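You operate a simulated robot arm through the tools that you are given. There is no shell and no other tool.

You run a simulated robot arm. Do the job below in one go: nothing can be reset, and whatever is moved stays where it is left.

## Task
Pump 3 strokes of herb sauce into the green turntable cup and set it on the white cup tray.
Fine: turn the cup under the spouts first and out again before you lift it; the other cups stay empty.

The check looks at the end state, three seconds after you hand in, the way a careful person would. Anything else that was tipped, shoved, dropped, spilled or broken makes it a failure.

## Robot
A 6-joint arm with a two-finger parallel gripper, fixed in place. Base frame: the origin is at the foot of the arm, x ahead of it, y to its left, z up; the work surface is at about z = 860. Units: mm, rad, N and s.
With the tool pointing down near the work surface it reaches from about 240 to 640 mm from the base axis. Its first joint turns from -1.152 to 1.152 rad. Payload 2.7 kg.
Tool frame: the origin (TCP) lies between the finger pads and is the grasp point; the fingertips stand 23 mm ahead of it; z points along the fingers, y is the line along which they close. The gripper opens to 94 mm. The fingers are 38 mm wide and 10 mm thick; the gripper's body (54 by 96 mm) begins 39 mm behind the TCP.
Orientation is that of the tool frame in the base frame, as a unit quaternion [x, y, z, w]. With the fingers straight down and closing along the base's y, the tool's x points along the base's -x, its y along +y and its z along -z.

## Interface
- The arm moves only by the tool jog_arm. Its argument "motion" is a list that holds one entry, the list of rows, each a list of 6 numbers: the shift along the tool's x, y, z in units of 20 mm (1.0 is 20 mm), then the turn, a rotation vector about the tool's x, y, z in units of 4 degrees (1.0 is 4 degrees). In form: [[[dx, dy, dz, ax, ay, az], ...]]. A call has 1 to 20 rows; each row shifts and turns the commanded pose from where the row before left it, along the tool's axes as they then stand. "jaw" is the opening, from 0 (shut) to 1 (fully open), set as the call begins (left out, the last holds). A call with a number of a shift or a turn outside -1 to 1 is refused whole. A row lasts 0.2 s, in which the tool goes at most 50 mm and 0.15 rad; a call with a longer step from one row to the next is refused whole, and so is a gripper value outside its range. Where a pose cannot be reached the arm comes as near as it can. A force on the tool above 40 N (or 10 N above the force at the start of the call, whichever is more), or a blocked arm, ends the call early, and 0.2 s more pass. The fingers move at their own pace (about 45 mm/s each) and stop on an object; they squeeze with about 28 N. The grip force told is the motor's: it shows also when the fingers shut on nothing. Time passes only in rows, and 0.2 s behind the last, so rows that do not move let the fingers close. The reply holds the time, the measured pose of the TCP, the force on the tool along the base axes, the opening and the grip force, in the units named above and with some noise, with the torque about the TCP (base axes, N m) and any sound that the robot's microphone picked up.
- Cameras (640 x 400 px; columns grow to the right, rows downward): "scene" is fixed at [85.6, -432.5, 1425.2]; the picture's right is [0.73, -0.69, 0.00], its down [-0.25, -0.27, -0.93] and it looks along [0.64, 0.68, -0.37] (base axes); focal length 333 px, centre (320, 200). "wrist" rides on the gripper at [86, 16, -74] in the tool frame; the picture's right is [-0.18, 0.98, 0.00], its down [-0.58, -0.11, -0.81] and it looks along [-0.79, -0.15, 0.59] (tool axes); focal length 243 px, centre (320, 200). There is no depth. A picture from a camera that has moved, and an enlarged one, comes with that camera's place and axes in the base frame and with its lens.
- snapshot(camera): a new picture of that camera. It takes no simulated time.
- close_up(camera, box): a new picture of the part [left, top, right, bottom] of that camera's present view, enlarged. It takes no simulated time.
- close_job(): hands the job in; it is judged then, once.

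Nothing tells you positions but the pictures and the camera data. Unless the task says otherwise, let go and move clear before handing in.

The tools are called after "Request:" by a JSON object that holds its "op" and its "data". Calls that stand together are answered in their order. jog_arm: Moves the arm, as the interface text tells. Its arguments: {"type":"object","properties":{"motion":{"type":"array","items":{"type":"array","items":{"type":"array","items":{"type":"number"}}}},"jaw":{"type":"number"}},"required":["motion"]} The other tools are called the same way: snapshot (camera) takes a picture; close_up (camera, box) takes an enlarged picture of a part of a camera's view; close_job () hands the job in.

At the start:

```text
t: 0.0
ee_pos: [339.3, 112.3, 1257.2]
tcp_rot: [0.001, 1.0, 0.001, 0.0]
wrist_force: [0.6, 0.6, 0.3]
torque: [0.02, 0.01, -0.01]
gripper_width: 93.8
gripper_force: 0.1
```

scene: 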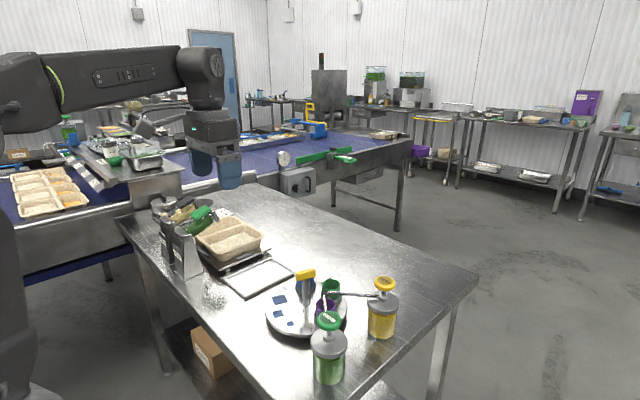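
wrist: 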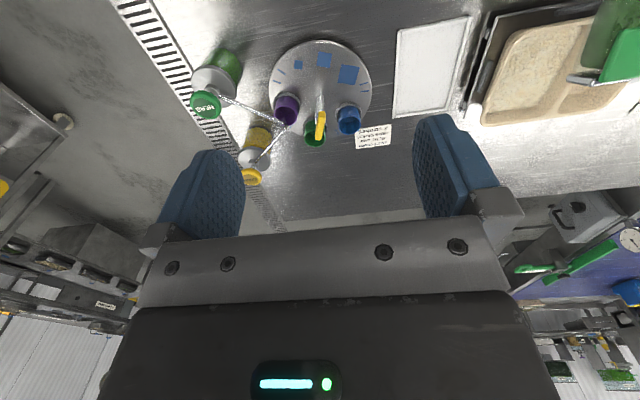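

I see a turntable with three cups (purple, green, blue), a lever with a yellow grip, and two pump dispensers (green "herb" and yellow). I'll take close-ups first to locate everything.

Request:
{"op": "close_up", "data": {"camera": "scene", "box": [220, 250, 420, 390]}}

Request:
{"op": "close_up", "data": {"camera": "wrist", "box": [170, 20, 410, 200]}}

Request:
{"op": "close_up", "data": {"camera": "scene", "box": [140, 190, 320, 310]}}

```text
2.86 times, centred on (320, 320) of scene
camera zoom: at [85.6, -432.5, 1425.2], right [0.73, -0.69, 0.0], down [-0.25, -0.27, -0.93], along [0.64, 0.68, -0.37], focal length 952 px, centre (320, -143)
```

zoom: 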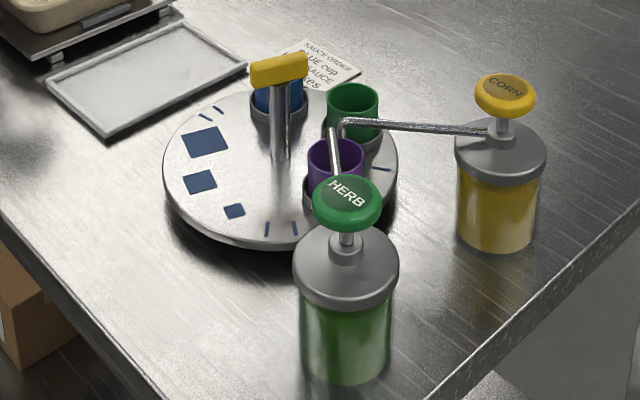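

```text
2.22 times, centred on (290, 110) of wrist
camera zoom: at [254.6, 129.3, 1333.0], right [0.18, 0.98, 0.0], down [0.58, -0.11, 0.81], along [0.79, -0.15, -0.59], focal length 539 px, centre (387, 400)
```

zoom: 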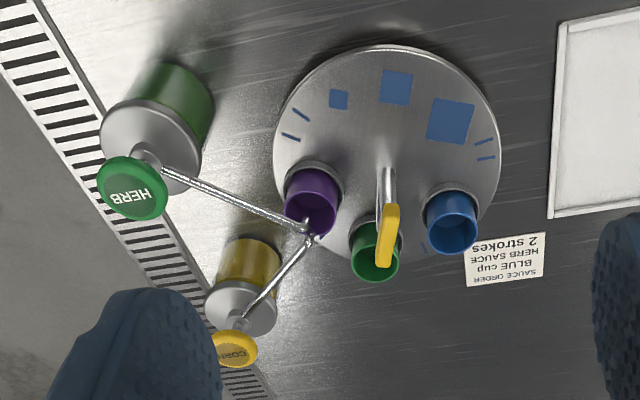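

```text
3.33 times, centred on (230, 250) of scene
camera zoom: at [85.6, -432.5, 1425.2], right [0.73, -0.69, 0.0], down [-0.25, -0.27, -0.93], along [0.64, 0.68, -0.37], focal length 1111 px, centre (620, 33)
```

zoom: 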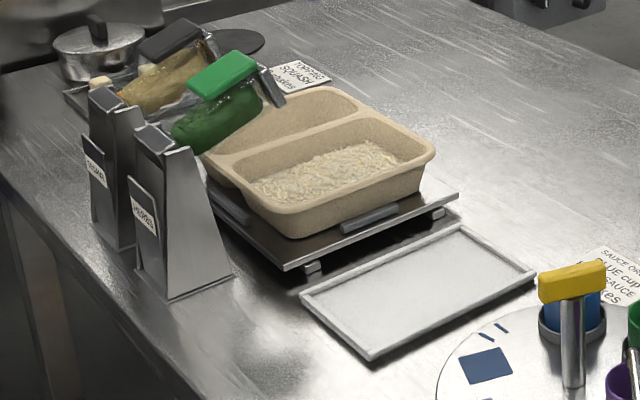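

The sauce-order card says blue, 2 strokes, but your instructions say green, 3 strokes, so I'll follow those. I place the T-handle at about (521, 79, 971) pointing at the green cup, the spout tips over the purple cup near (524, 13, 947), the herb knob near (437, -86, 990) and the white tray near (520, 285). Next I'll move above the handle and look again.

Request:
{"op": "jog_arm", "data": {"jaw": 0.6, "motion": [[[-0.9, -0.165, 0.7, 0, 0, 0], [-0.9, -0.165, 0.7, 0, 0, 0], [-0.9, -0.165, 0.7, 0, 0, 0], [-0.9, -0.165, 0.7, 0, 0, 0], [-0.9, -0.165, 0.7, 0, 0, 0], [-0.9, -0.165, 0.7, 0, 0, 0], [-0.9, -0.165, 0.7, 0, 0, 0], [-0.9, -0.165, 0.7, 0, 0, 0], [-0.9, -0.165, 0.7, 0, 0, 0], [-0.9, -0.165, 0.7, 0, 0, 0], [0, 0, 0, 0, 0, 0]]]}}

Request:
{"op": "snapshot", "data": {"camera": "wrist"}}

Request:
{"op": "close_up", "data": {"camera": "scene", "box": [220, 210, 420, 350]}}

```text
t: 2.4
ee_pos: [520.5, 82.4, 1117.1]
tcp_rot: [0.0, 1.0, 0.002, 0.001]
wrist_force: [0.6, -0.3, 0.3]
torque: [0.02, 0.01, 0.02]
gripper_width: 56.7
gripper_force: 0.2
```

```text
taken
camera wrist: at [434.9, 98.0, 1191.7], right [0.18, 0.98, 0.0], down [0.58, -0.11, 0.81], along [0.79, -0.15, -0.59], focal length 243 px, centre (320, 200)
```

wrist: 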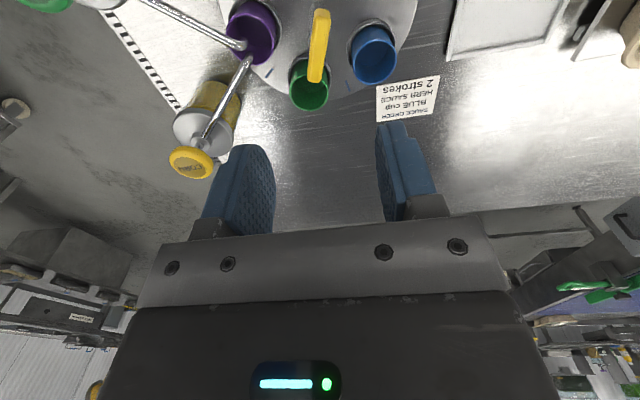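

```text
2.86 times, centred on (320, 280) of scene
camera zoom: at [85.6, -432.5, 1425.2], right [0.73, -0.69, 0.0], down [-0.25, -0.27, -0.93], along [0.64, 0.68, -0.37], focal length 952 px, centre (320, -29)
```

zoom: 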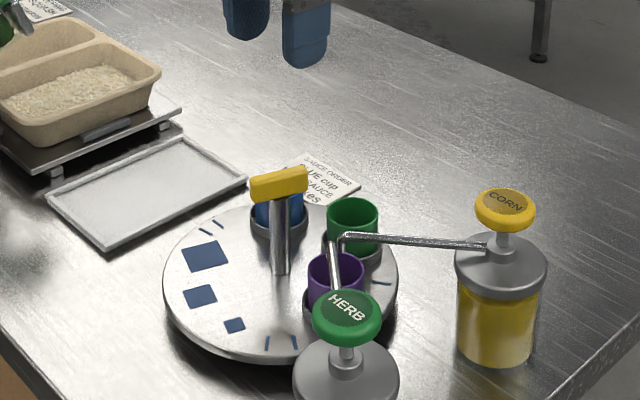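

The handle is confirmed at about (519, 80), pointing at -17.5°. The cups are about 69° apart and the spout tips sit over the purple cup. I'll turn the gripper to line up with the bar, lower and grip it.

Request:
{"op": "jog_arm", "data": {"jaw": 0.55, "motion": [[[0.08, -0.12, 0.5, 0, 0, 0.9], [0, 0, 0.5, 0, 0, 0.9], [0, 0, 0.5, 0, 0, 0.9], [0, 0, 0.5, 0, 0, 0.9], [0, 0, 0.5, 0, 0, 0.8], [0, 0, 0.8, 0, 0, 0], [0, 0, 0.8, 0, 0, 0], [0, 0, 0.8, 0, 0, 0], [0, 0, 0.8, 0, 0, 0], [0, 0, 0.5, 0, 0, 0], [0, 0, 0.5, 0, 0, 0], [0, 0, 0.4, 0, 0, 0], [0, 0, 0.3, 0, 0, 0], [0, 0, 0, 0, 0, 0]]]}}

Request:
{"op": "close_up", "data": {"camera": "scene", "box": [220, 210, 420, 350]}}

Request:
{"op": "snapshot", "data": {"camera": "wrist"}}

```text
t: 5.4
ee_pos: [519.7, 77.7, 968.3]
tcp_rot: [0.153, 0.988, 0.001, 0.0]
wrist_force: [-0.9, 0.3, 0.3]
torque: [-0.02, -0.02, 0.01]
gripper_width: 51.6
gripper_force: 0.1
```

```text
2.86 times, centred on (320, 280) of scene
camera zoom: at [85.6, -432.5, 1425.2], right [0.73, -0.69, 0.0], down [-0.25, -0.27, -0.93], along [0.64, 0.68, -0.37], focal length 952 px, centre (320, -29)
```

zoom: 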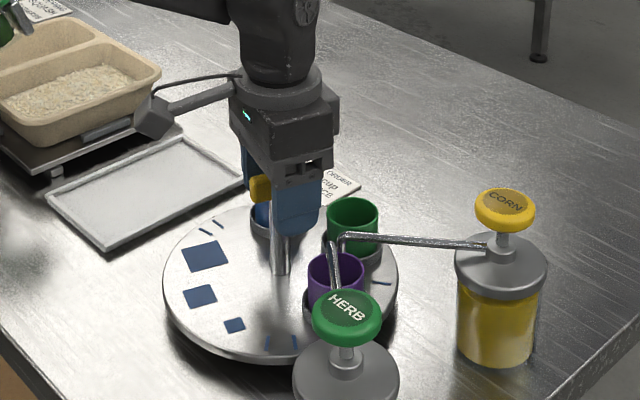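

```text
taken
camera wrist: at [442.6, 120.0, 1044.3], right [0.47, 0.88, 0.0], down [0.52, -0.28, 0.81], along [0.71, -0.38, -0.59], focal length 243 px, centre (320, 200)
```

wrist: 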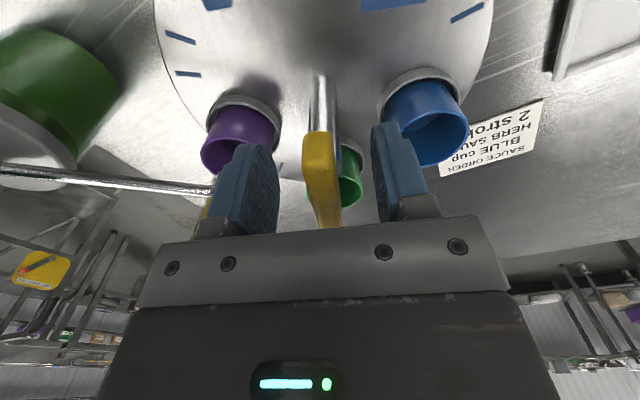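

The bar sits between the fingers, and the camera stalk on the gripper is a physical part, so I'll keep it clear from here on. Now I'll close on the bar.

Request:
{"op": "jog_arm", "data": {"jaw": 0, "motion": [[[0, 0, 0, 0, 0, 0], [0, 0, 0, 0, 0, 0], [0, 0, 0, 0, 0, 0], [0, 0, 0, 0, 0, 0]]]}}

```text
t: 6.4
ee_pos: [520.9, 79.8, 968.9]
tcp_rot: [0.152, 0.988, 0.002, 0.002]
wrist_force: [7.8, 16.9, -4.9]
torque: [-0.1, -0.39, 0.02]
gripper_width: 17.9
gripper_force: 45.2
```

The bar is gripped (18 mm), with a side force that means I'm about 2 mm off centre. I'll nudge over to relax it.

Request:
{"op": "jog_arm", "data": {"motion": [[[0, 0.06, 0, 0, 0, 0], [0, 0.06, 0, 0, 0, 0], [0, 0, 0, 0, 0, 0]]]}}

```text
t: 7.2
ee_pos: [520.4, 79.1, 969.3]
tcp_rot: [0.153, 0.988, 0.0, 0.0]
wrist_force: [2.7, 9.8, -1.1]
torque: [-0.31, -0.31, 0.0]
gripper_width: 17.5
gripper_force: 44.7
```

Request:
{"op": "jog_arm", "data": {"motion": [[[0, 0.08, 0, 0, 0, 0], [0, 0.06, 0, 0, 0, 0], [0, 0, 0, 0, 0, 0]]]}}

```text
t: 8.0
ee_pos: [520.0, 79.5, 969.6]
tcp_rot: [0.154, 0.988, -0.002, -0.003]
wrist_force: [-13.4, -18.2, -5.8]
torque: [-0.13, -0.22, -0.01]
gripper_width: 17.4
gripper_force: 44.7
```

The force overshot, so I'll come back slightly to the neutral point.

Request:
{"op": "jog_arm", "data": {"motion": [[[0, -0.08, 0, 0, 0, 0], [0, 0, 0, 0, 0, 0]]]}}

```text
t: 8.6
ee_pos: [519.5, 79.8, 968.2]
tcp_rot: [0.153, 0.988, 0.0, -0.001]
wrist_force: [-3.1, -13.5, -8.8]
torque: [-0.31, 1.11, -0.02]
gripper_width: 17.5
gripper_force: 44.4
```

The force is acceptable, so I'll start the turn with a small test.

Request:
{"op": "jog_arm", "data": {"motion": [[[0, -0.03, 0, 0, 0, 0.5], [0, 0, 0, 0, 0, 0.5], [0, 0, 0, 0, 0, 0.5], [0, 0, 0, 0, 0, 0.5]]]}}

```text
t: 9.6
ee_pos: [519.5, 79.5, 969.2]
tcp_rot: [0.222, 0.975, 0.002, 0.0]
wrist_force: [2.6, -10.3, -14.6]
torque: [-0.09, 0.95, 0.05]
gripper_width: 17.5
gripper_force: 45.2
```

The turntable turns freely with little torque. Continuing.

Request:
{"op": "jog_arm", "data": {"motion": [[[0, 0, 0, 0, 0, 0.75], [0, 0, 0, 0, 0, 0.75], [0, 0, 0, 0, 0, 0.75], [0, 0, 0, 0, 0, 0.75], [0, 0, 0, 0, 0, 0.75], [0, 0, 0, 0, 0, 0.75], [0, 0, 0, 0, 0, 0.75], [0, 0, 0, 0, 0, 0.75]]]}}

Request:
{"op": "close_up", "data": {"camera": "scene", "box": [220, 210, 420, 350]}}

```text
t: 11.4
ee_pos: [519.7, 79.8, 969.1]
tcp_rot: [0.419, 0.908, 0.002, 0.0]
wrist_force: [-3.0, -8.7, -6.0]
torque: [-1.11, -0.15, 0.02]
gripper_width: 17.5
gripper_force: 45.2
```

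```text
2.86 times, centred on (320, 280) of scene
camera zoom: at [85.6, -432.7, 1425.2], right [0.73, -0.69, 0.0], down [-0.25, -0.27, -0.93], along [0.64, 0.68, -0.37], focal length 952 px, centre (320, -29)
```

zoom: 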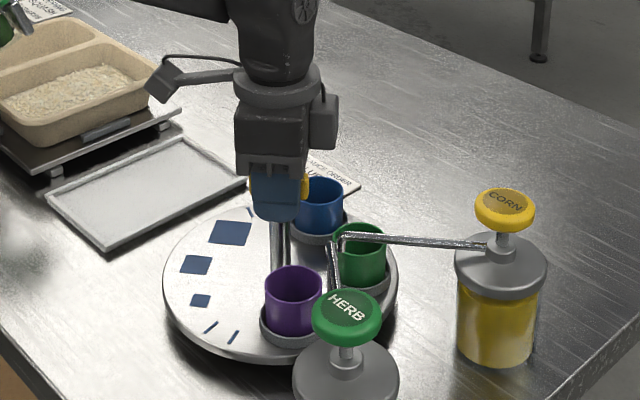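

It's turning cleanly and green is heading for the spouts. About 37° remains.

Request:
{"op": "jog_arm", "data": {"motion": [[[0, 0, 0, 0, 0, 0.8], [0, 0, 0, 0, 0, 0.8], [0, 0, 0, 0, 0, 0.8], [0, 0, 0, 0, 0, 0.8], [0, 0, 0, 0, 0, 0.8], [0, 0, 0, 0, 0, 0.8], [0, 0, 0, 0, 0, 0.8], [0, 0, 0, 0, 0, 0.8], [0, 0, 0, 0, 0, 0.8], [0, 0, 0, 0, 0, 0.8], [0, 0, 0, 0, 0, 0.75], [0, 0, 0, 0, 0, 0]]]}}

Request:
{"op": "close_up", "data": {"camera": "scene", "box": [270, 260, 390, 344]}}

Request:
{"op": "snapshot", "data": {"camera": "wrist"}}

```text
t: 14.0
ee_pos: [520.0, 80.0, 969.9]
tcp_rot: [0.673, 0.739, 0.001, -0.001]
wrist_force: [2.5, -13.0, -6.5]
torque: [0.14, 0.36, -0.08]
gripper_width: 17.8
gripper_force: 45.0
```

```text
4.76 times, centred on (330, 302) of scene
camera zoom: at [85.8, -432.9, 1425.1], right [0.73, -0.69, 0.0], down [-0.25, -0.27, -0.93], along [0.64, 0.68, -0.37], focal length 1587 px, centre (272, -286)
```

zoom: 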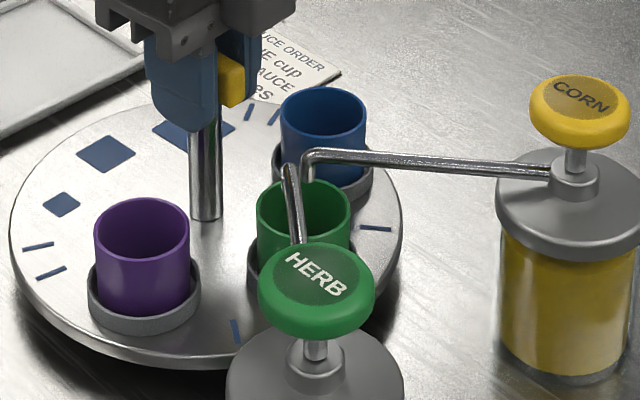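

```text
taken
camera wrist: at [528.9, 168.2, 1044.8], right [1.0, -0.09, 0.0], down [-0.05, -0.59, 0.81], along [-0.07, -0.8, -0.59], focal length 243 px, centre (320, 200)
```

wrist: 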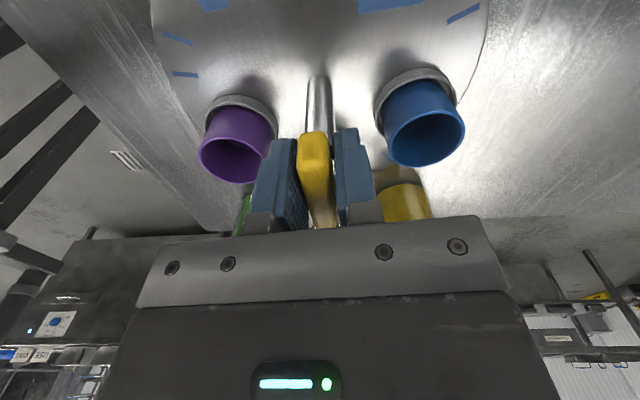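

Green is now roughly where purple was. I'll look closely at the spout tips over it.

Request:
{"op": "close_up", "data": {"camera": "scene", "box": [305, 282, 355, 316]}}

Request:
{"op": "close_up", "data": {"camera": "wrist", "box": [180, 120, 440, 260]}}

```text
11.76 times, centred on (330, 299) of scene
camera zoom: at [85.8, -432.9, 1425.1], right [0.73, -0.69, 0.0], down [-0.25, -0.27, -0.93], along [0.64, 0.68, -0.37], focal length 3921 px, centre (202, -965)
```

zoom: 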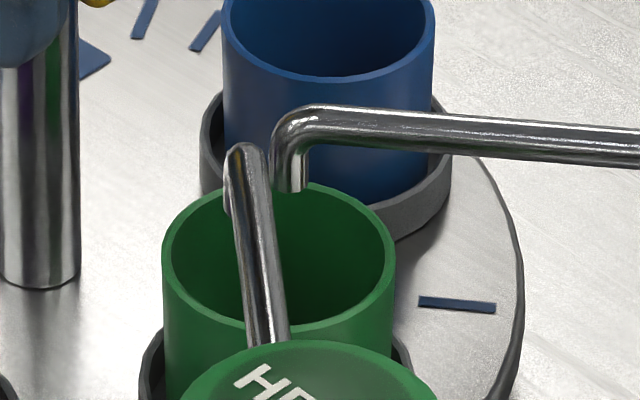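

```text
2.46 times, centred on (310, 190) of wrist
camera zoom: at [528.9, 168.2, 1044.8], right [1.0, -0.09, 0.0], down [-0.05, -0.59, 0.81], along [-0.07, -0.8, -0.59], focal length 597 px, centre (345, 225)
```

zoom: 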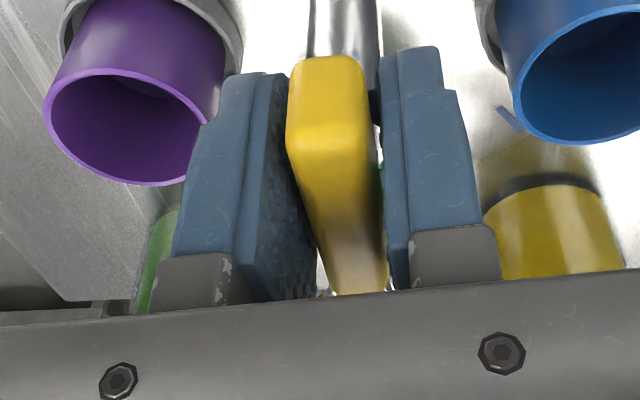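

The herb outlet is nearer the front of the green cup than I want, so I'll turn about 9° more to centre the cup under it. Then I'll check from above.

Request:
{"op": "jog_arm", "data": {"motion": [[[0, 0, 0, 0, 0, 0.75], [0, 0, 0, 0, 0, 0.75], [0, 0, 0, 0, 0, 0.75], [0, 0, 0, 0, 0, 0]]]}}

Request:
{"op": "close_up", "data": {"camera": "scene", "box": [305, 282, 355, 316]}}

```text
t: 15.0
ee_pos: [520.0, 79.5, 969.7]
tcp_rot: [0.729, 0.685, 0.0, -0.001]
wrist_force: [6.4, -9.2, -15.0]
torque: [-1.03, -0.49, 0.02]
gripper_width: 17.2
gripper_force: 44.8
```

```text
11.76 times, centred on (330, 299) of scene
camera zoom: at [86.0, -432.7, 1425.1], right [0.73, -0.69, 0.0], down [-0.25, -0.27, -0.93], along [0.64, 0.68, -0.37], focal length 3921 px, centre (202, -965)
```

zoom: 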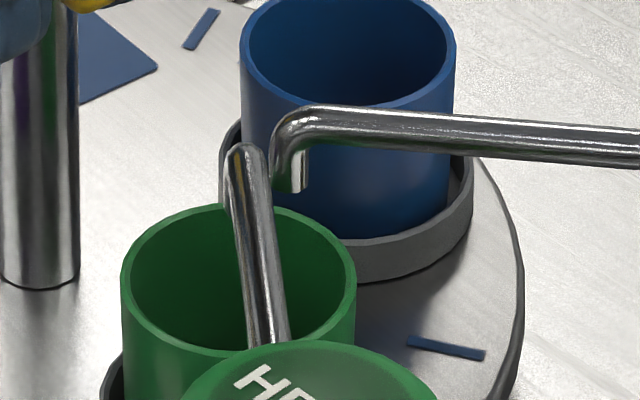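

Green now looks centred under the herb spout sideways. I'll release the handle, rise and check from above.

Request:
{"op": "jog_arm", "data": {"jaw": 0.5, "motion": [[[0, 0, 0, 0, 0, 0], [0, 0, 0, 0, 0, 0], [0, 0, 0, 0, 0, 0], [0, 0, -0.5, 0, 0, 0], [0, 0, -0.9, 0, 0, 0], [0, 0, -0.9, 0, 0, 0], [0, 0, -0.9, 0, 0, 0], [0, 0, -0.9, 0, 0, 0], [0, 0, -0.9, 0, 0, 0], [0, 0, -0.9, 0, 0, 0], [0, 0, 0, 0, 0, 0]]]}}

Request:
{"op": "snapshot", "data": {"camera": "wrist"}}

Request:
{"op": "close_up", "data": {"camera": "scene", "box": [270, 260, 390, 344]}}

```text
t: 17.4
ee_pos: [522.2, 80.4, 1087.3]
tcp_rot: [0.729, 0.685, 0.001, -0.001]
wrist_force: [0.5, 0.0, -0.2]
torque: [-0.05, -0.01, 0.03]
gripper_width: 47.0
gripper_force: 0.1
```

```text
taken
camera wrist: at [543.9, 165.7, 1163.1], right [0.97, -0.24, 0.0], down [-0.15, -0.57, 0.81], along [-0.2, -0.78, -0.59], focal length 243 px, centre (320, 200)
```

wrist: 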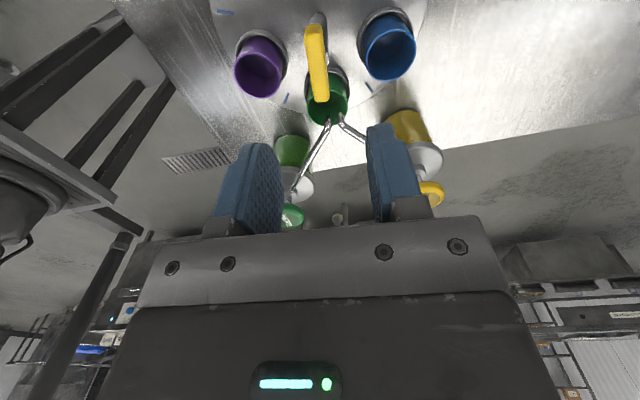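

```text
4.76 times, centred on (330, 302) of scene
camera zoom: at [85.6, -432.5, 1425.2], right [0.73, -0.69, 0.0], down [-0.25, -0.27, -0.93], along [0.64, 0.68, -0.37], focal length 1587 px, centre (272, -286)
```

zoom: 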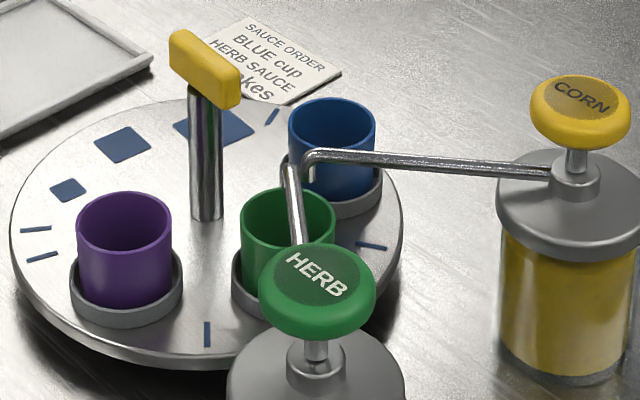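

Request:
{"op": "close_up", "data": {"camera": "wrist", "box": [270, 60, 390, 140]}}

```text
5.00 times, centred on (330, 100) of wrist
camera zoom: at [543.9, 165.7, 1163.1], right [0.97, -0.24, 0.0], down [-0.15, -0.57, 0.81], along [-0.2, -0.78, -0.59], focal length 1213 px, centre (270, 700)
```

zoom: 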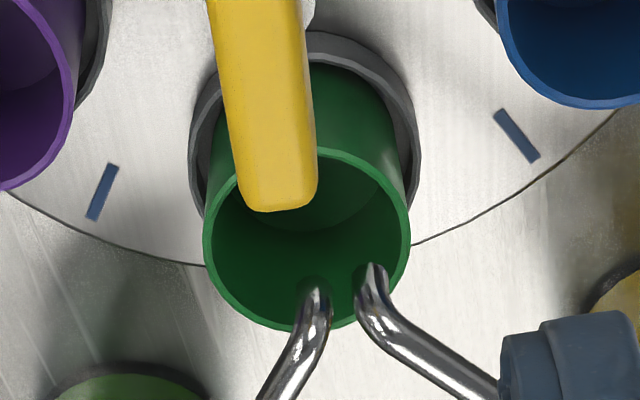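

From above, the herb outlet sits over the middle of the green cup and the other cups are clear. Next I'll close the gripper, turn it back to zero yaw and go over the herb pump.

Request:
{"op": "jog_arm", "data": {"jaw": 0, "motion": [[[0, 0, -0.5, 0, 0, -1], [0, 0, -0.5, 0, 0, -1], [0, 0, 0, 0, 0, -1], [0, 0, 0, 0, 0, -1], [0, 0, 0, 0, 0, -1], [0, 0, 0, 0, 0, -1], [0, 0, 0, 0, 0, -1], [0, 0, 0, 0, 0, -1], [0, 0, 0, 0, 0, -1], [0, 0, 0, 0, 0, -1], [0, 0, 0, 0, 0, -1], [0, 0, 0, 0, 0, -1], [0, 0, 0, 0, 0, -1], [0, 0, 0, 0, 0, -1], [0, 0, 0, 0, 0, -1], [0, 0, 0, 0, 0, -1], [0, 0, 0, 0, 0, -1], [0, 0, 0, 0, 0, -1], [0, 0, 0, 0, 0, -1], [0, 0, 0, 0, 0, -1]]]}}

Request:
{"op": "jog_arm", "data": {"motion": [[[0, 0, 0, 0, 0, -0.85], [0, 0, 0, 0, 0, -0.85], [0, 0, 0, 0, 0, -0.85], [0, 0, 0, 0, 0, -0.85], [0.42, -0.83, 0, 0, 0, 0], [0.42, -0.83, 0, 0, 0, 0], [0.42, -0.83, 0, 0, 0, 0], [0.42, -0.83, 0, 0, 0, 0], [0.42, -0.83, 0, 0, 0, 0], [0.42, -0.83, 0, 0, 0, 0], [0.42, -0.83, 0, 0, 0, 0], [0.42, -0.83, 0, 0, 0, 0], [0.42, -0.83, 0, 0, 0, 0], [0.42, -0.83, 0, 0, 0, 0], [0, 0, 0, 0, 0, 0]]]}}

Request:
{"op": "snapshot", "data": {"camera": "wrist"}}

Request:
{"op": "snapshot", "data": {"camera": "scene"}}

```text
t: 21.6
ee_pos: [520.0, 81.4, 1108.5]
tcp_rot: [0.117, 0.993, 0.001, 0.0]
wrist_force: [0.4, 0.2, -0.8]
torque: [0.03, -0.02, 0.02]
gripper_width: 0.0
gripper_force: 28.1
```

```text
t: 24.8
ee_pos: [437.9, -86.0, 1106.5]
tcp_rot: [0.0, 1.0, 0.001, 0.0]
wrist_force: [0.7, 0.1, 0.5]
torque: [-0.04, 0.0, 0.0]
gripper_width: 0.1
gripper_force: 27.8
```

```text
taken
camera wrist: at [351.5, -69.8, 1181.5], right [0.18, 0.98, 0.0], down [0.58, -0.11, 0.81], along [0.79, -0.15, -0.59], focal length 243 px, centre (320, 200)
```

wrist: 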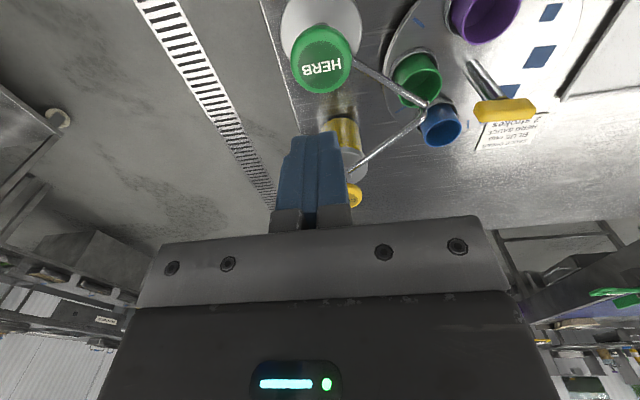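

```text
taken
```

scene: 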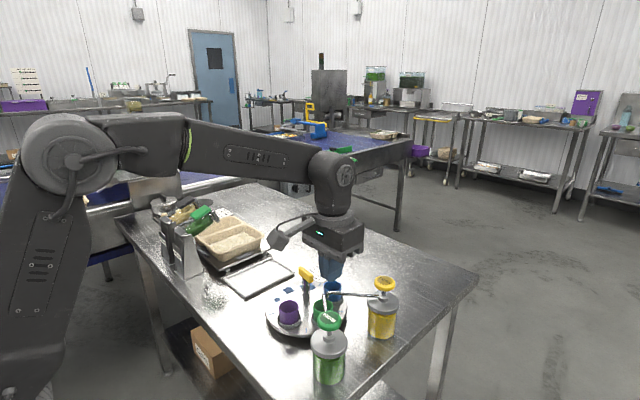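

I'm over the herb pump and refine its knob to (434, -84). I'll descend to just above it.

Request:
{"op": "jog_arm", "data": {"motion": [[[0.19, 0.09, 0.8, 0, 0, 0], [0, 0, 0.8, 0, 0, 0], [0, 0, 0.8, 0, 0, 0], [0, 0, 0.8, 0, 0, 0], [0, 0, 0.7, 0, 0, 0], [0, 0, 0, 0, 0, 0]]]}}

Request:
{"op": "close_up", "data": {"camera": "scene", "box": [280, 260, 400, 344]}}

Request:
{"op": "snapshot", "data": {"camera": "wrist"}}

```text
t: 26.2
ee_pos: [435.2, -84.1, 1028.5]
tcp_rot: [0.0, 1.0, 0.001, 0.001]
wrist_force: [-0.2, 0.4, -0.4]
torque: [0.01, -0.02, 0.03]
gripper_width: 0.0
gripper_force: 27.8
```

```text
4.76 times, centred on (340, 302) of scene
camera zoom: at [85.6, -432.5, 1425.2], right [0.73, -0.69, 0.0], down [-0.25, -0.27, -0.93], along [0.64, 0.68, -0.37], focal length 1587 px, centre (225, -286)
```

zoom: 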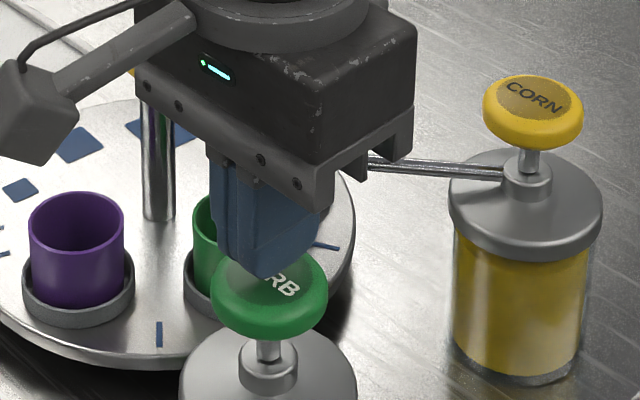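

```text
taken
camera wrist: at [349.0, -67.9, 1103.7], right [0.18, 0.98, 0.0], down [0.58, -0.11, 0.81], along [0.79, -0.15, -0.59], focal length 243 px, centre (320, 200)
```

wrist: 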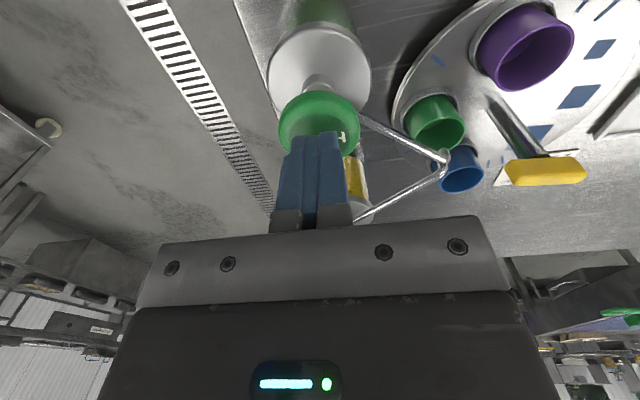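

The fingertips are centred above the knob. I'll press gently to find contact and feel the stroke.

Request:
{"op": "jog_arm", "data": {"motion": [[[0, 0, 0.2, 0, 0, 0], [0, 0, 0.2, 0, 0, 0], [0, 0, 0.2, 0, 0, 0], [0, 0, 0.1, 0, 0, 0], [0, 0, 0.1, 0, 0, 0]]]}}

```text
t: 27.4
ee_pos: [433.4, -83.3, 1013.8]
tcp_rot: [0.001, 1.0, 0.001, 0.002]
wrist_force: [2.4, -1.1, 4.2]
torque: [0.0, -0.03, 0.02]
gripper_width: 0.0
gripper_force: 28.1
```

Contact is at TCP z ≈ 1013. Now I'll make the first full press in steady steps until it bottoms out.

Request:
{"op": "jog_arm", "data": {"motion": [[[0, 0, 0.15, 0, 0, 0], [0, 0, 0.15, 0, 0, 0], [0, 0, 0.15, 0, 0, 0], [0, 0, 0.15, 0, 0, 0], [0, 0, 0.15, 0, 0, 0], [0, 0, 0.15, 0, 0, 0], [0, 0, 0.15, 0, 0, 0], [0, 0, 0.15, 0, 0, 0], [0, 0, 0.15, 0, 0, 0]]]}}

Request:
{"op": "close_up", "data": {"camera": "scene", "box": [280, 260, 400, 344]}}

```text
t: 28.6
ee_pos: [434.8, -82.4, 1005.5]
tcp_rot: [-0.001, 1.0, 0.0, 0.005]
wrist_force: [-8.0, 2.5, 17.7]
torque: [0.03, 0.45, -0.09]
gripper_width: 0.0
gripper_force: 27.9
stopped in row 5: the force on the tool passed its limit at 45 N (the readings are from after the stop); the commanded pose is now the measured one
```

```text
4.76 times, centred on (340, 302) of scene
camera zoom: at [85.1, -432.4, 1425.3], right [0.73, -0.69, 0.0], down [-0.25, -0.27, -0.93], along [0.64, 0.68, -0.37], focal length 1587 px, centre (225, -286)
```

zoom: 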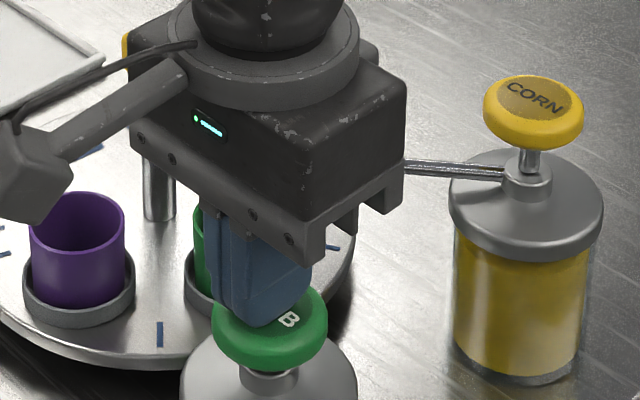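

The press stopped at 45 N after about 8 mm. I'll check whether the knob has bottomed out on its collar.

Request:
{"op": "close_up", "data": {"camera": "scene", "box": [300, 310, 360, 352]}}

Request:
{"op": "close_up", "data": {"camera": "wrist", "box": [250, 50, 490, 210]}}

```text
9.52 times, centred on (330, 331) of scene
camera zoom: at [85.1, -432.4, 1425.3], right [0.73, -0.69, 0.0], down [-0.25, -0.27, -0.93], along [0.64, 0.68, -0.37], focal length 3174 px, centre (225, -1048)
```

zoom: 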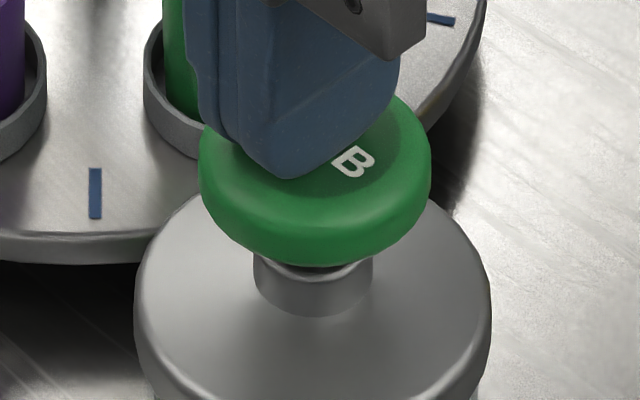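

```text
2.50 times, centred on (370, 130) of wrist
camera zoom: at [346.4, -66.2, 1080.0], right [0.18, 0.98, 0.0], down [0.57, -0.11, 0.81], along [0.8, -0.15, -0.58], focal length 606 px, centre (195, 375)
```

zoom: 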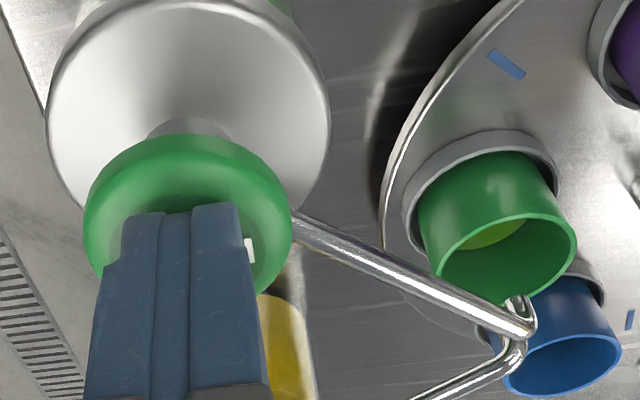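

The first stroke dispensed: sauce is visible in the green cup and the knob is down on its collar. I'll rise fully so the knob returns, then check it.

Request:
{"op": "jog_arm", "data": {"motion": [[[0, 0, -0.3, 0, 0, 0], [0, 0, -0.3, 0, 0, 0], [0, 0, -0.3, 0, 0, 0], [0, 0, -0.3, 0, 0, 0], [0, 0, 0, 0, 0, 0], [0, 0, 0, 0, 0, 0], [0, 0, 0, 0, 0, 0]]]}}

Request:
{"op": "close_up", "data": {"camera": "scene", "box": [300, 310, 360, 352]}}

Request:
{"op": "close_up", "data": {"camera": "wrist", "box": [250, 50, 490, 210]}}

```text
t: 30.2
ee_pos: [433.4, -83.2, 1028.9]
tcp_rot: [0.0, 1.0, 0.0, 0.003]
wrist_force: [0.1, 0.1, -0.6]
torque: [-0.01, -0.01, 0.04]
gripper_width: 0.0
gripper_force: 27.8
```

```text
9.52 times, centred on (330, 331) of scene
camera zoom: at [85.6, -432.5, 1425.2], right [0.73, -0.69, 0.0], down [-0.25, -0.27, -0.93], along [0.64, 0.68, -0.37], focal length 3174 px, centre (225, -1048)
```

zoom: 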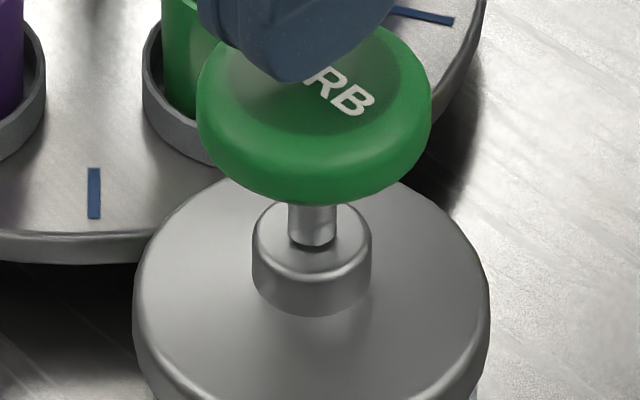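

```text
2.50 times, centred on (370, 130) of wrist
camera zoom: at [346.7, -66.4, 1102.9], right [0.18, 0.98, 0.0], down [0.58, -0.11, 0.81], along [0.8, -0.15, -0.59], focal length 606 px, centre (195, 375)
```

zoom: 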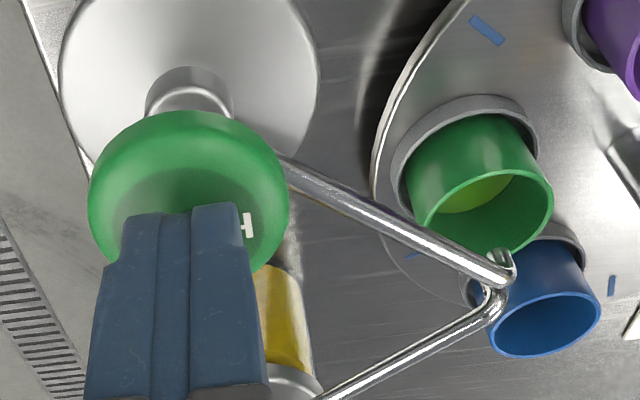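

The knob is fully back up and the cup holds one stroke. Second stroke, same way.

Request:
{"op": "jog_arm", "data": {"motion": [[[0, 0, 0.25, 0, 0, 0], [0, 0, 0.25, 0, 0, 0], [0, 0, 0.25, 0, 0, 0], [0, 0, 0.15, 0, 0, 0], [0, 0, 0.15, 0, 0, 0], [0, 0, 0.15, 0, 0, 0], [0, 0, 0.15, 0, 0, 0], [0, 0, 0.15, 0, 0, 0], [0, 0, 0.15, 0, 0, 0]]]}}

Request:
{"op": "close_up", "data": {"camera": "scene", "box": [300, 310, 360, 352]}}

Request:
{"op": "close_up", "data": {"camera": "wrist", "box": [250, 50, 490, 210]}}

```text
t: 31.8
ee_pos: [433.7, -83.0, 1005.3]
tcp_rot: [0.0, 1.0, -0.001, 0.006]
wrist_force: [-8.4, 0.7, 17.0]
torque: [0.02, 0.5, -0.02]
gripper_width: 0.0
gripper_force: 28.5
stopped in row 8: the force on the tool passed its limit at 44 N (the readings are from after the stop); the commanded pose is now the measured one
```

```text
9.52 times, centred on (330, 331) of scene
camera zoom: at [85.2, -432.4, 1425.3], right [0.73, -0.69, 0.0], down [-0.25, -0.27, -0.93], along [0.64, 0.68, -0.37], focal length 3174 px, centre (225, -1048)
```

zoom: 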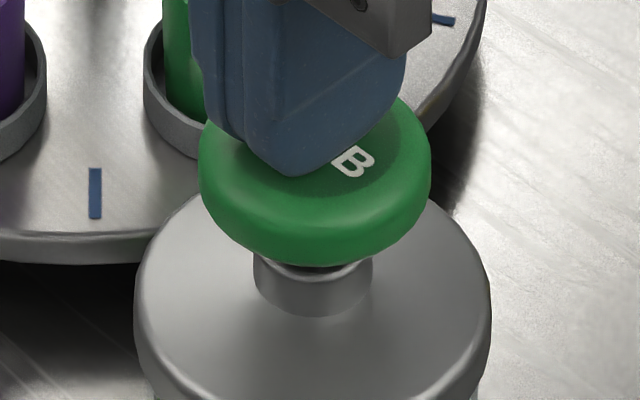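

```text
2.50 times, centred on (370, 130) of wrist
camera zoom: at [347.3, -66.5, 1079.8], right [0.18, 0.98, 0.0], down [0.57, -0.11, 0.81], along [0.8, -0.15, -0.58], focal length 606 px, centre (195, 375)
```

zoom: 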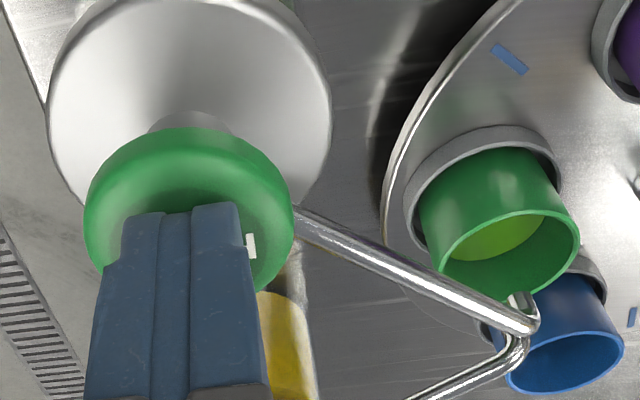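

The second stroke is complete and the sauce level has risen. I'll release and let the knob return.

Request:
{"op": "jog_arm", "data": {"motion": [[[0, 0, -0.3, 0, 0, 0], [0, 0, -0.3, 0, 0, 0], [0, 0, -0.3, 0, 0, 0], [0, 0, -0.3, 0, 0, 0], [0, 0, 0, 0, 0, 0], [0, 0, 0, 0, 0, 0], [0, 0, 0, 0, 0, 0]]]}}

Request:
{"op": "close_up", "data": {"camera": "scene", "box": [300, 310, 360, 352]}}

Request:
{"op": "close_up", "data": {"camera": "wrist", "box": [250, 50, 490, 210]}}

```text
t: 33.4
ee_pos: [432.9, -81.4, 1027.6]
tcp_rot: [-0.001, 1.0, -0.001, 0.006]
wrist_force: [0.1, 0.7, 0.3]
torque: [-0.04, -0.03, -0.02]
gripper_width: 0.0
gripper_force: 28.1
```

```text
9.52 times, centred on (330, 331) of scene
camera zoom: at [85.6, -432.5, 1425.2], right [0.73, -0.69, 0.0], down [-0.25, -0.27, -0.93], along [0.64, 0.68, -0.37], focal length 3174 px, centre (225, -1048)
```

zoom: 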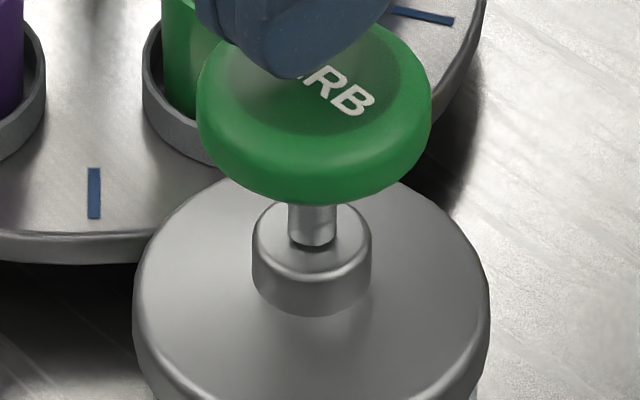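

```text
2.50 times, centred on (370, 130) of wrist
camera zoom: at [346.9, -65.0, 1102.5], right [0.18, 0.98, 0.0], down [0.57, -0.11, 0.81], along [0.8, -0.15, -0.58], focal length 606 px, centre (195, 375)
```

zoom: 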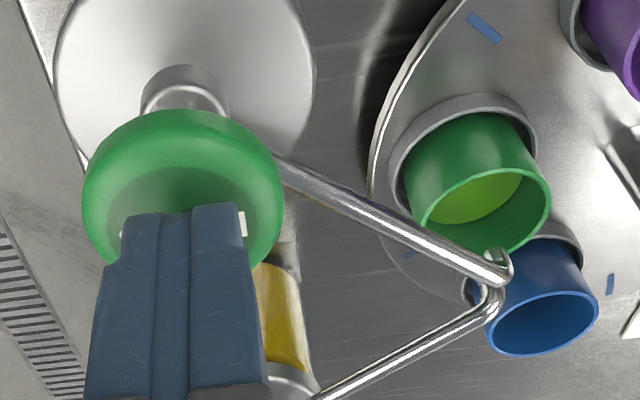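

The knob is back up and no sauce is anywhere else. Third and last stroke.

Request:
{"op": "jog_arm", "data": {"motion": [[[-0.05, -0.09, 0.25, 0, 0, 0], [0, 0, 0.25, 0, 0, 0], [0, 0, 0.2, 0, 0, 0], [0, 0, 0.15, 0, 0, 0], [0, 0, 0.15, 0, 0, 0], [0, 0, 0.15, 0, 0, 0], [0, 0, 0.15, 0, 0, 0], [0, 0, 0.15, 0, 0, 0], [0, 0, 0.15, 0, 0, 0]]]}}

Request:
{"op": "close_up", "data": {"camera": "scene", "box": [300, 310, 360, 352]}}

Request:
{"op": "close_up", "data": {"camera": "wrist", "box": [250, 50, 490, 210]}}

```text
t: 35.2
ee_pos: [434.5, -84.6, 1005.7]
tcp_rot: [-0.001, 1.0, -0.001, 0.008]
wrist_force: [-8.2, 2.1, 15.4]
torque: [0.03, 0.48, -0.03]
gripper_width: 0.1
gripper_force: 28.1
stopped in row 8: the force on the tool passed its limit at 43 N (the readings are from after the stop); the commanded pose is now the measured one
```

```text
9.52 times, centred on (330, 331) of scene
camera zoom: at [85.2, -432.4, 1425.3], right [0.73, -0.69, 0.0], down [-0.25, -0.27, -0.93], along [0.64, 0.68, -0.37], focal length 3174 px, centre (225, -1048)
```

zoom: 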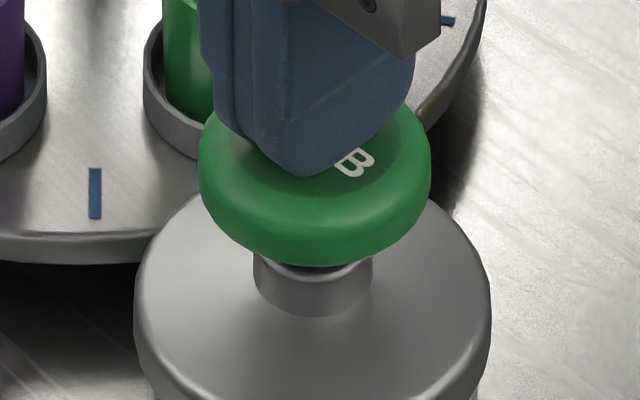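

```text
2.50 times, centred on (370, 130) of wrist
camera zoom: at [348.1, -67.8, 1079.5], right [0.18, 0.98, 0.0], down [0.57, -0.1, 0.82], along [0.8, -0.15, -0.58], focal length 606 px, centre (195, 375)
```

zoom: 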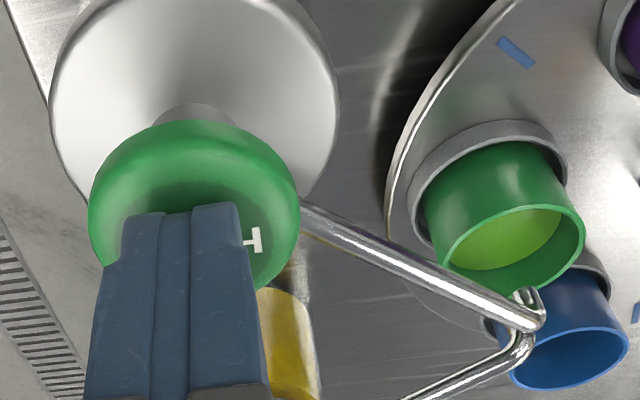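

Three strokes are done and the level rose each time. I'll rise clear, square up the tool and check everything.

Request:
{"op": "jog_arm", "data": {"motion": [[[0, 0, -0.3, 0, 0, 0], [0, 0, -0.3, 0, 0, 0], [0, 0, -0.5, 0, 0.23, 0], [0, 0, -0.8, 0, 0, 0], [0, 0, -0.8, 0, 0, 0], [0, 0, -0.8, 0, 0, 0], [0, 0, -0.8, 0, 0, 0], [0, 0, -0.8, 0, 0, 0], [0, 0, -0.3, 0, 0, 0], [0, 0, 0, 0, 0, 0]]]}}

Request:
{"op": "snapshot", "data": {"camera": "wrist"}}

Request:
{"op": "close_up", "data": {"camera": "scene", "box": [270, 260, 390, 344]}}

```text
t: 37.4
ee_pos: [435.5, -85.7, 1113.0]
tcp_rot: [-0.001, 1.0, -0.003, -0.001]
wrist_force: [-0.3, 0.9, 0.9]
torque: [-0.01, 0.05, 0.0]
gripper_width: 0.0
gripper_force: 28.4
```

```text
taken
camera wrist: at [349.4, -67.9, 1188.7], right [0.18, 0.98, 0.0], down [0.58, -0.11, 0.81], along [0.79, -0.15, -0.59], focal length 243 px, centre (320, 200)
```

wrist: 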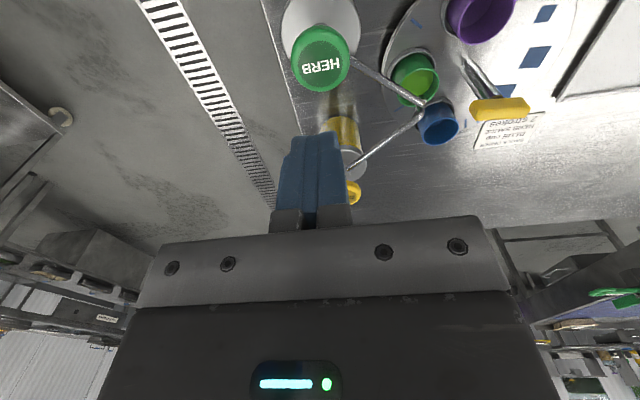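

```text
4.76 times, centred on (330, 302) of scene
camera zoom: at [85.6, -432.5, 1425.2], right [0.73, -0.69, 0.0], down [-0.25, -0.27, -0.93], along [0.64, 0.68, -0.37], focal length 1587 px, centre (272, -286)
```

zoom: 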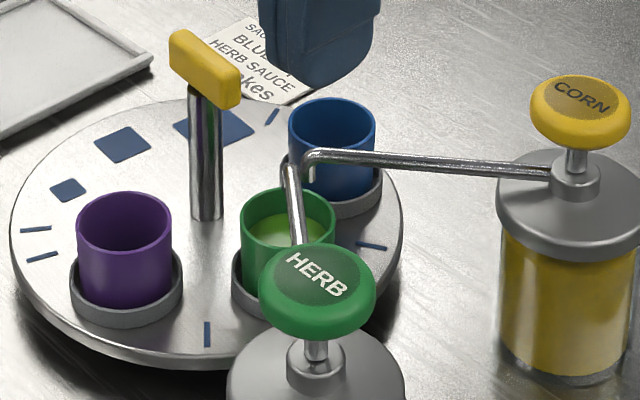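

Everything is in order: only the green cup holds sauce. To turn it out and lift it from the arm's side, away from the handle bar, I'll go back over the handle at the opposite yaw (+86°) and turn the table the rest of the way.

Request:
{"op": "jog_arm", "data": {"jaw": 0.5, "motion": [[[-0.421, 0.828, 0, 0, 0, 0], [-0.421, 0.828, 0, 0, 0, 0], [-0.421, 0.828, 0, 0, 0, 0], [-0.421, 0.828, 0, 0, 0, 0], [-0.421, 0.828, 0, 0, 0, 0], [-0.421, 0.828, 0, 0, 0, 0], [-0.421, 0.828, 0, 0, 0, 0], [-0.421, 0.828, 0, 0, 0, 0], [-0.421, 0.828, 0, 0, 0, 0], [-0.421, 0.828, 0, 0, 0, 0], [0, 0, 0, 0, 0, -0.6], [0, 0, 0, 0, 0, -1], [0, 0, 0, 0, 0, -1], [0, 0, 0, 0, 0, -1], [0, 0, 0, 0, 0, -1], [0, 0, 0, 0, 0, -1], [0, 0, 0, 0, 0, -1]]]}}

Request:
{"op": "jog_arm", "data": {"motion": [[[0, 0, 0, 0, 0, -1], [0, 0, 0, 0, 0, -1], [0, 0, 0, 0, 0, -1], [0, 0, 0, 0, 0, -1], [0, 0, 0, 0, 0, -1], [0, 0, 0, 0, 0, -1], [0, 0, 0, 0, 0, -1], [0, 0, 0, 0, 0, -1], [0, 0, 0, 0, 0, -1], [0, 0, 0, 0, 0, -1], [0, 0, 0, 0, 0, -1], [0, 0, 0, 0, 0, -1], [0, 0, 0, 0, 0, -1], [0, 0, 0, 0, 0, -1], [0, 0, 0, 0, 0, -1], [0, 0, 0, 0, 0, 0]]]}}

Request:
{"op": "snapshot", "data": {"camera": "wrist"}}

Request:
{"op": "close_up", "data": {"camera": "scene", "box": [220, 210, 420, 350]}}

```text
t: 41.0
ee_pos: [519.5, 81.3, 1111.2]
tcp_rot: [-0.229, 0.973, -0.001, 0.0]
wrist_force: [-0.1, 0.6, 0.2]
torque: [-0.01, 0.04, -0.01]
gripper_width: 47.4
gripper_force: 0.1
```

```text
t: 44.4
ee_pos: [518.7, 82.4, 1111.1]
tcp_rot: [-0.686, 0.728, -0.002, -0.002]
wrist_force: [0.1, 0.4, 0.3]
torque: [-0.01, -0.02, 0.01]
gripper_width: 47.0
gripper_force: 0.1
```

```text
taken
camera wrist: at [498.6, -2.8, 1187.0], right [-0.97, 0.24, 0.0], down [0.14, 0.58, 0.8], along [0.2, 0.78, -0.59], focal length 243 px, centre (320, 200)
```

wrist: 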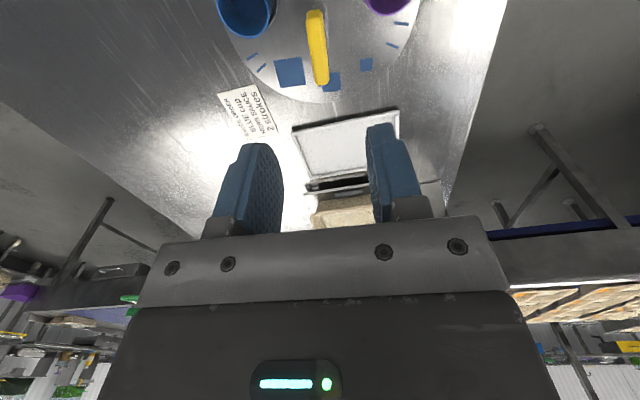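

```text
2.86 times, centred on (320, 280) of scene
camera zoom: at [85.6, -432.5, 1425.2], right [0.73, -0.69, 0.0], down [-0.25, -0.27, -0.93], along [0.64, 0.68, -0.37], focal length 952 px, centre (320, -29)
```

zoom: 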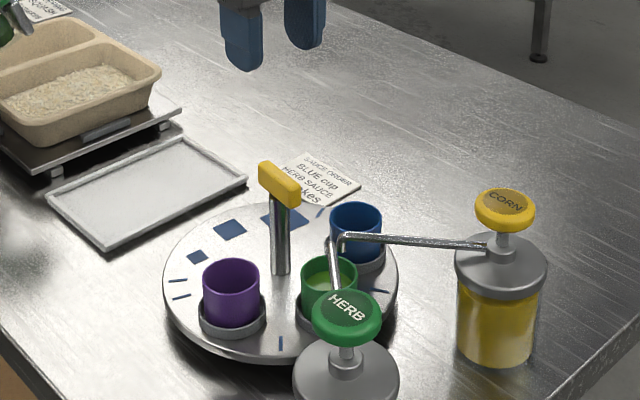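

I'm aligned at +86.6° with the opposite end of the bar between the fingers. I'll lower and grip the handle again.

Request:
{"op": "jog_arm", "data": {"jaw": 0.5, "motion": [[[0.08, -0.02, 0.8, 0, 0, 0], [0, 0, 0.8, 0, 0, 0], [0, 0, 0.8, 0, 0, 0], [0, 0, 0.8, 0, 0, 0], [0, 0, 0.8, 0, 0, 0], [0, 0, 0.8, 0, 0, 0], [0, 0, 0.8, 0, 0, 0], [0, 0, 0.5, 0, 0, 0], [0, 0, 0.5, 0, 0, 0], [0, 0, 0.5, 0, 0, 0], [0, 0, 0, 0, 0, 0]]]}}

Request:
{"op": "snapshot", "data": {"camera": "wrist"}}

Request:
{"op": "close_up", "data": {"camera": "scene", "box": [220, 210, 420, 350]}}

```text
t: 46.8
ee_pos: [518.1, 80.7, 969.7]
tcp_rot: [-0.685, 0.729, -0.001, -0.002]
wrist_force: [0.3, -0.2, 0.2]
torque: [0.0, -0.03, 0.02]
gripper_width: 46.8
gripper_force: 0.1
```

```text
taken
camera wrist: at [498.9, -4.1, 1045.0], right [-0.97, 0.24, 0.0], down [0.14, 0.58, 0.8], along [0.2, 0.78, -0.59], focal length 243 px, centre (320, 200)
```

wrist: 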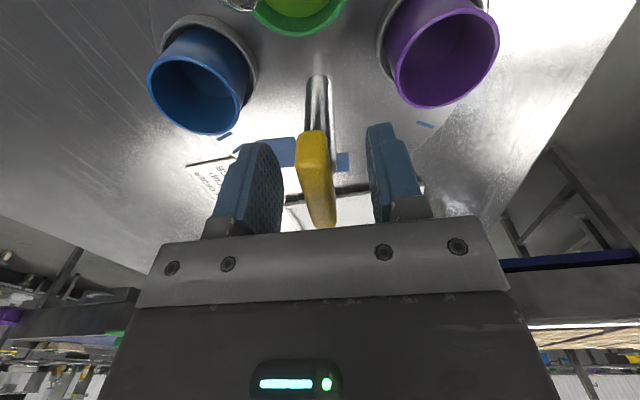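

```text
2.86 times, centred on (320, 280) of scene
camera zoom: at [85.6, -432.5, 1425.2], right [0.73, -0.69, 0.0], down [-0.25, -0.27, -0.93], along [0.64, 0.68, -0.37], focal length 952 px, centre (320, -29)
```

zoom: 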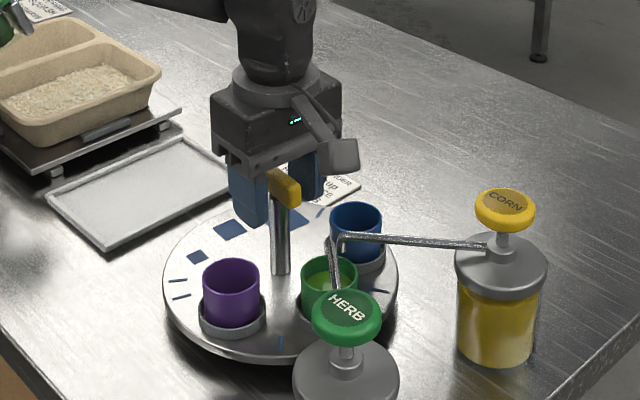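

The bar is between the fingers. I'll shift about 1.5 mm to centre and close.

Request:
{"op": "jog_arm", "data": {"jaw": 0, "motion": [[[0, -0.08, 0, 0, 0, 0], [0, 0, 0, 0, 0, 0], [0, 0, 0, 0, 0, 0], [0, 0, 0, 0, 0, 0], [0, 0, 0, 0, 0, 0]]]}}

```text
t: 48.0
ee_pos: [520.5, 79.9, 969.9]
tcp_rot: [-0.685, 0.728, 0.0, -0.003]
wrist_force: [-13.1, 1.6, 1.8]
torque: [0.02, -0.1, 0.0]
gripper_width: 17.5
gripper_force: 45.2
```

Gripped with moderate force. I'll turn the table in stages to bring green out toward the arm.

Request:
{"op": "jog_arm", "data": {"motion": [[[0, 0.04, 0, 0, 0, 0.5], [0, 0, 0, 0, 0, 0.5], [0, 0, 0, 0, 0, 0.7], [0, 0, 0, 0, 0, 0.7], [0, 0, 0, 0, 0, 0.7], [0, 0, 0, 0, 0, 0.7], [0, 0, 0, 0, 0, 0.7]]]}}

Request:
{"op": "close_up", "data": {"camera": "scene", "box": [220, 210, 420, 350]}}

```text
t: 49.6
ee_pos: [519.7, 80.5, 969.9]
tcp_rot: [-0.562, 0.827, 0.0, 0.0]
wrist_force: [0.8, 14.9, -10.3]
torque: [0.19, -0.44, 0.03]
gripper_width: 17.8
gripper_force: 44.5
```

```text
2.86 times, centred on (320, 280) of scene
camera zoom: at [85.8, -432.0, 1425.4], right [0.73, -0.69, 0.0], down [-0.25, -0.27, -0.93], along [0.64, 0.68, -0.37], focal length 952 px, centre (320, -29)
```

zoom: 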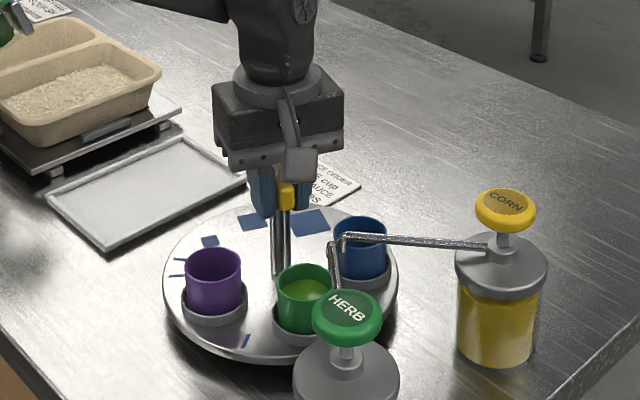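

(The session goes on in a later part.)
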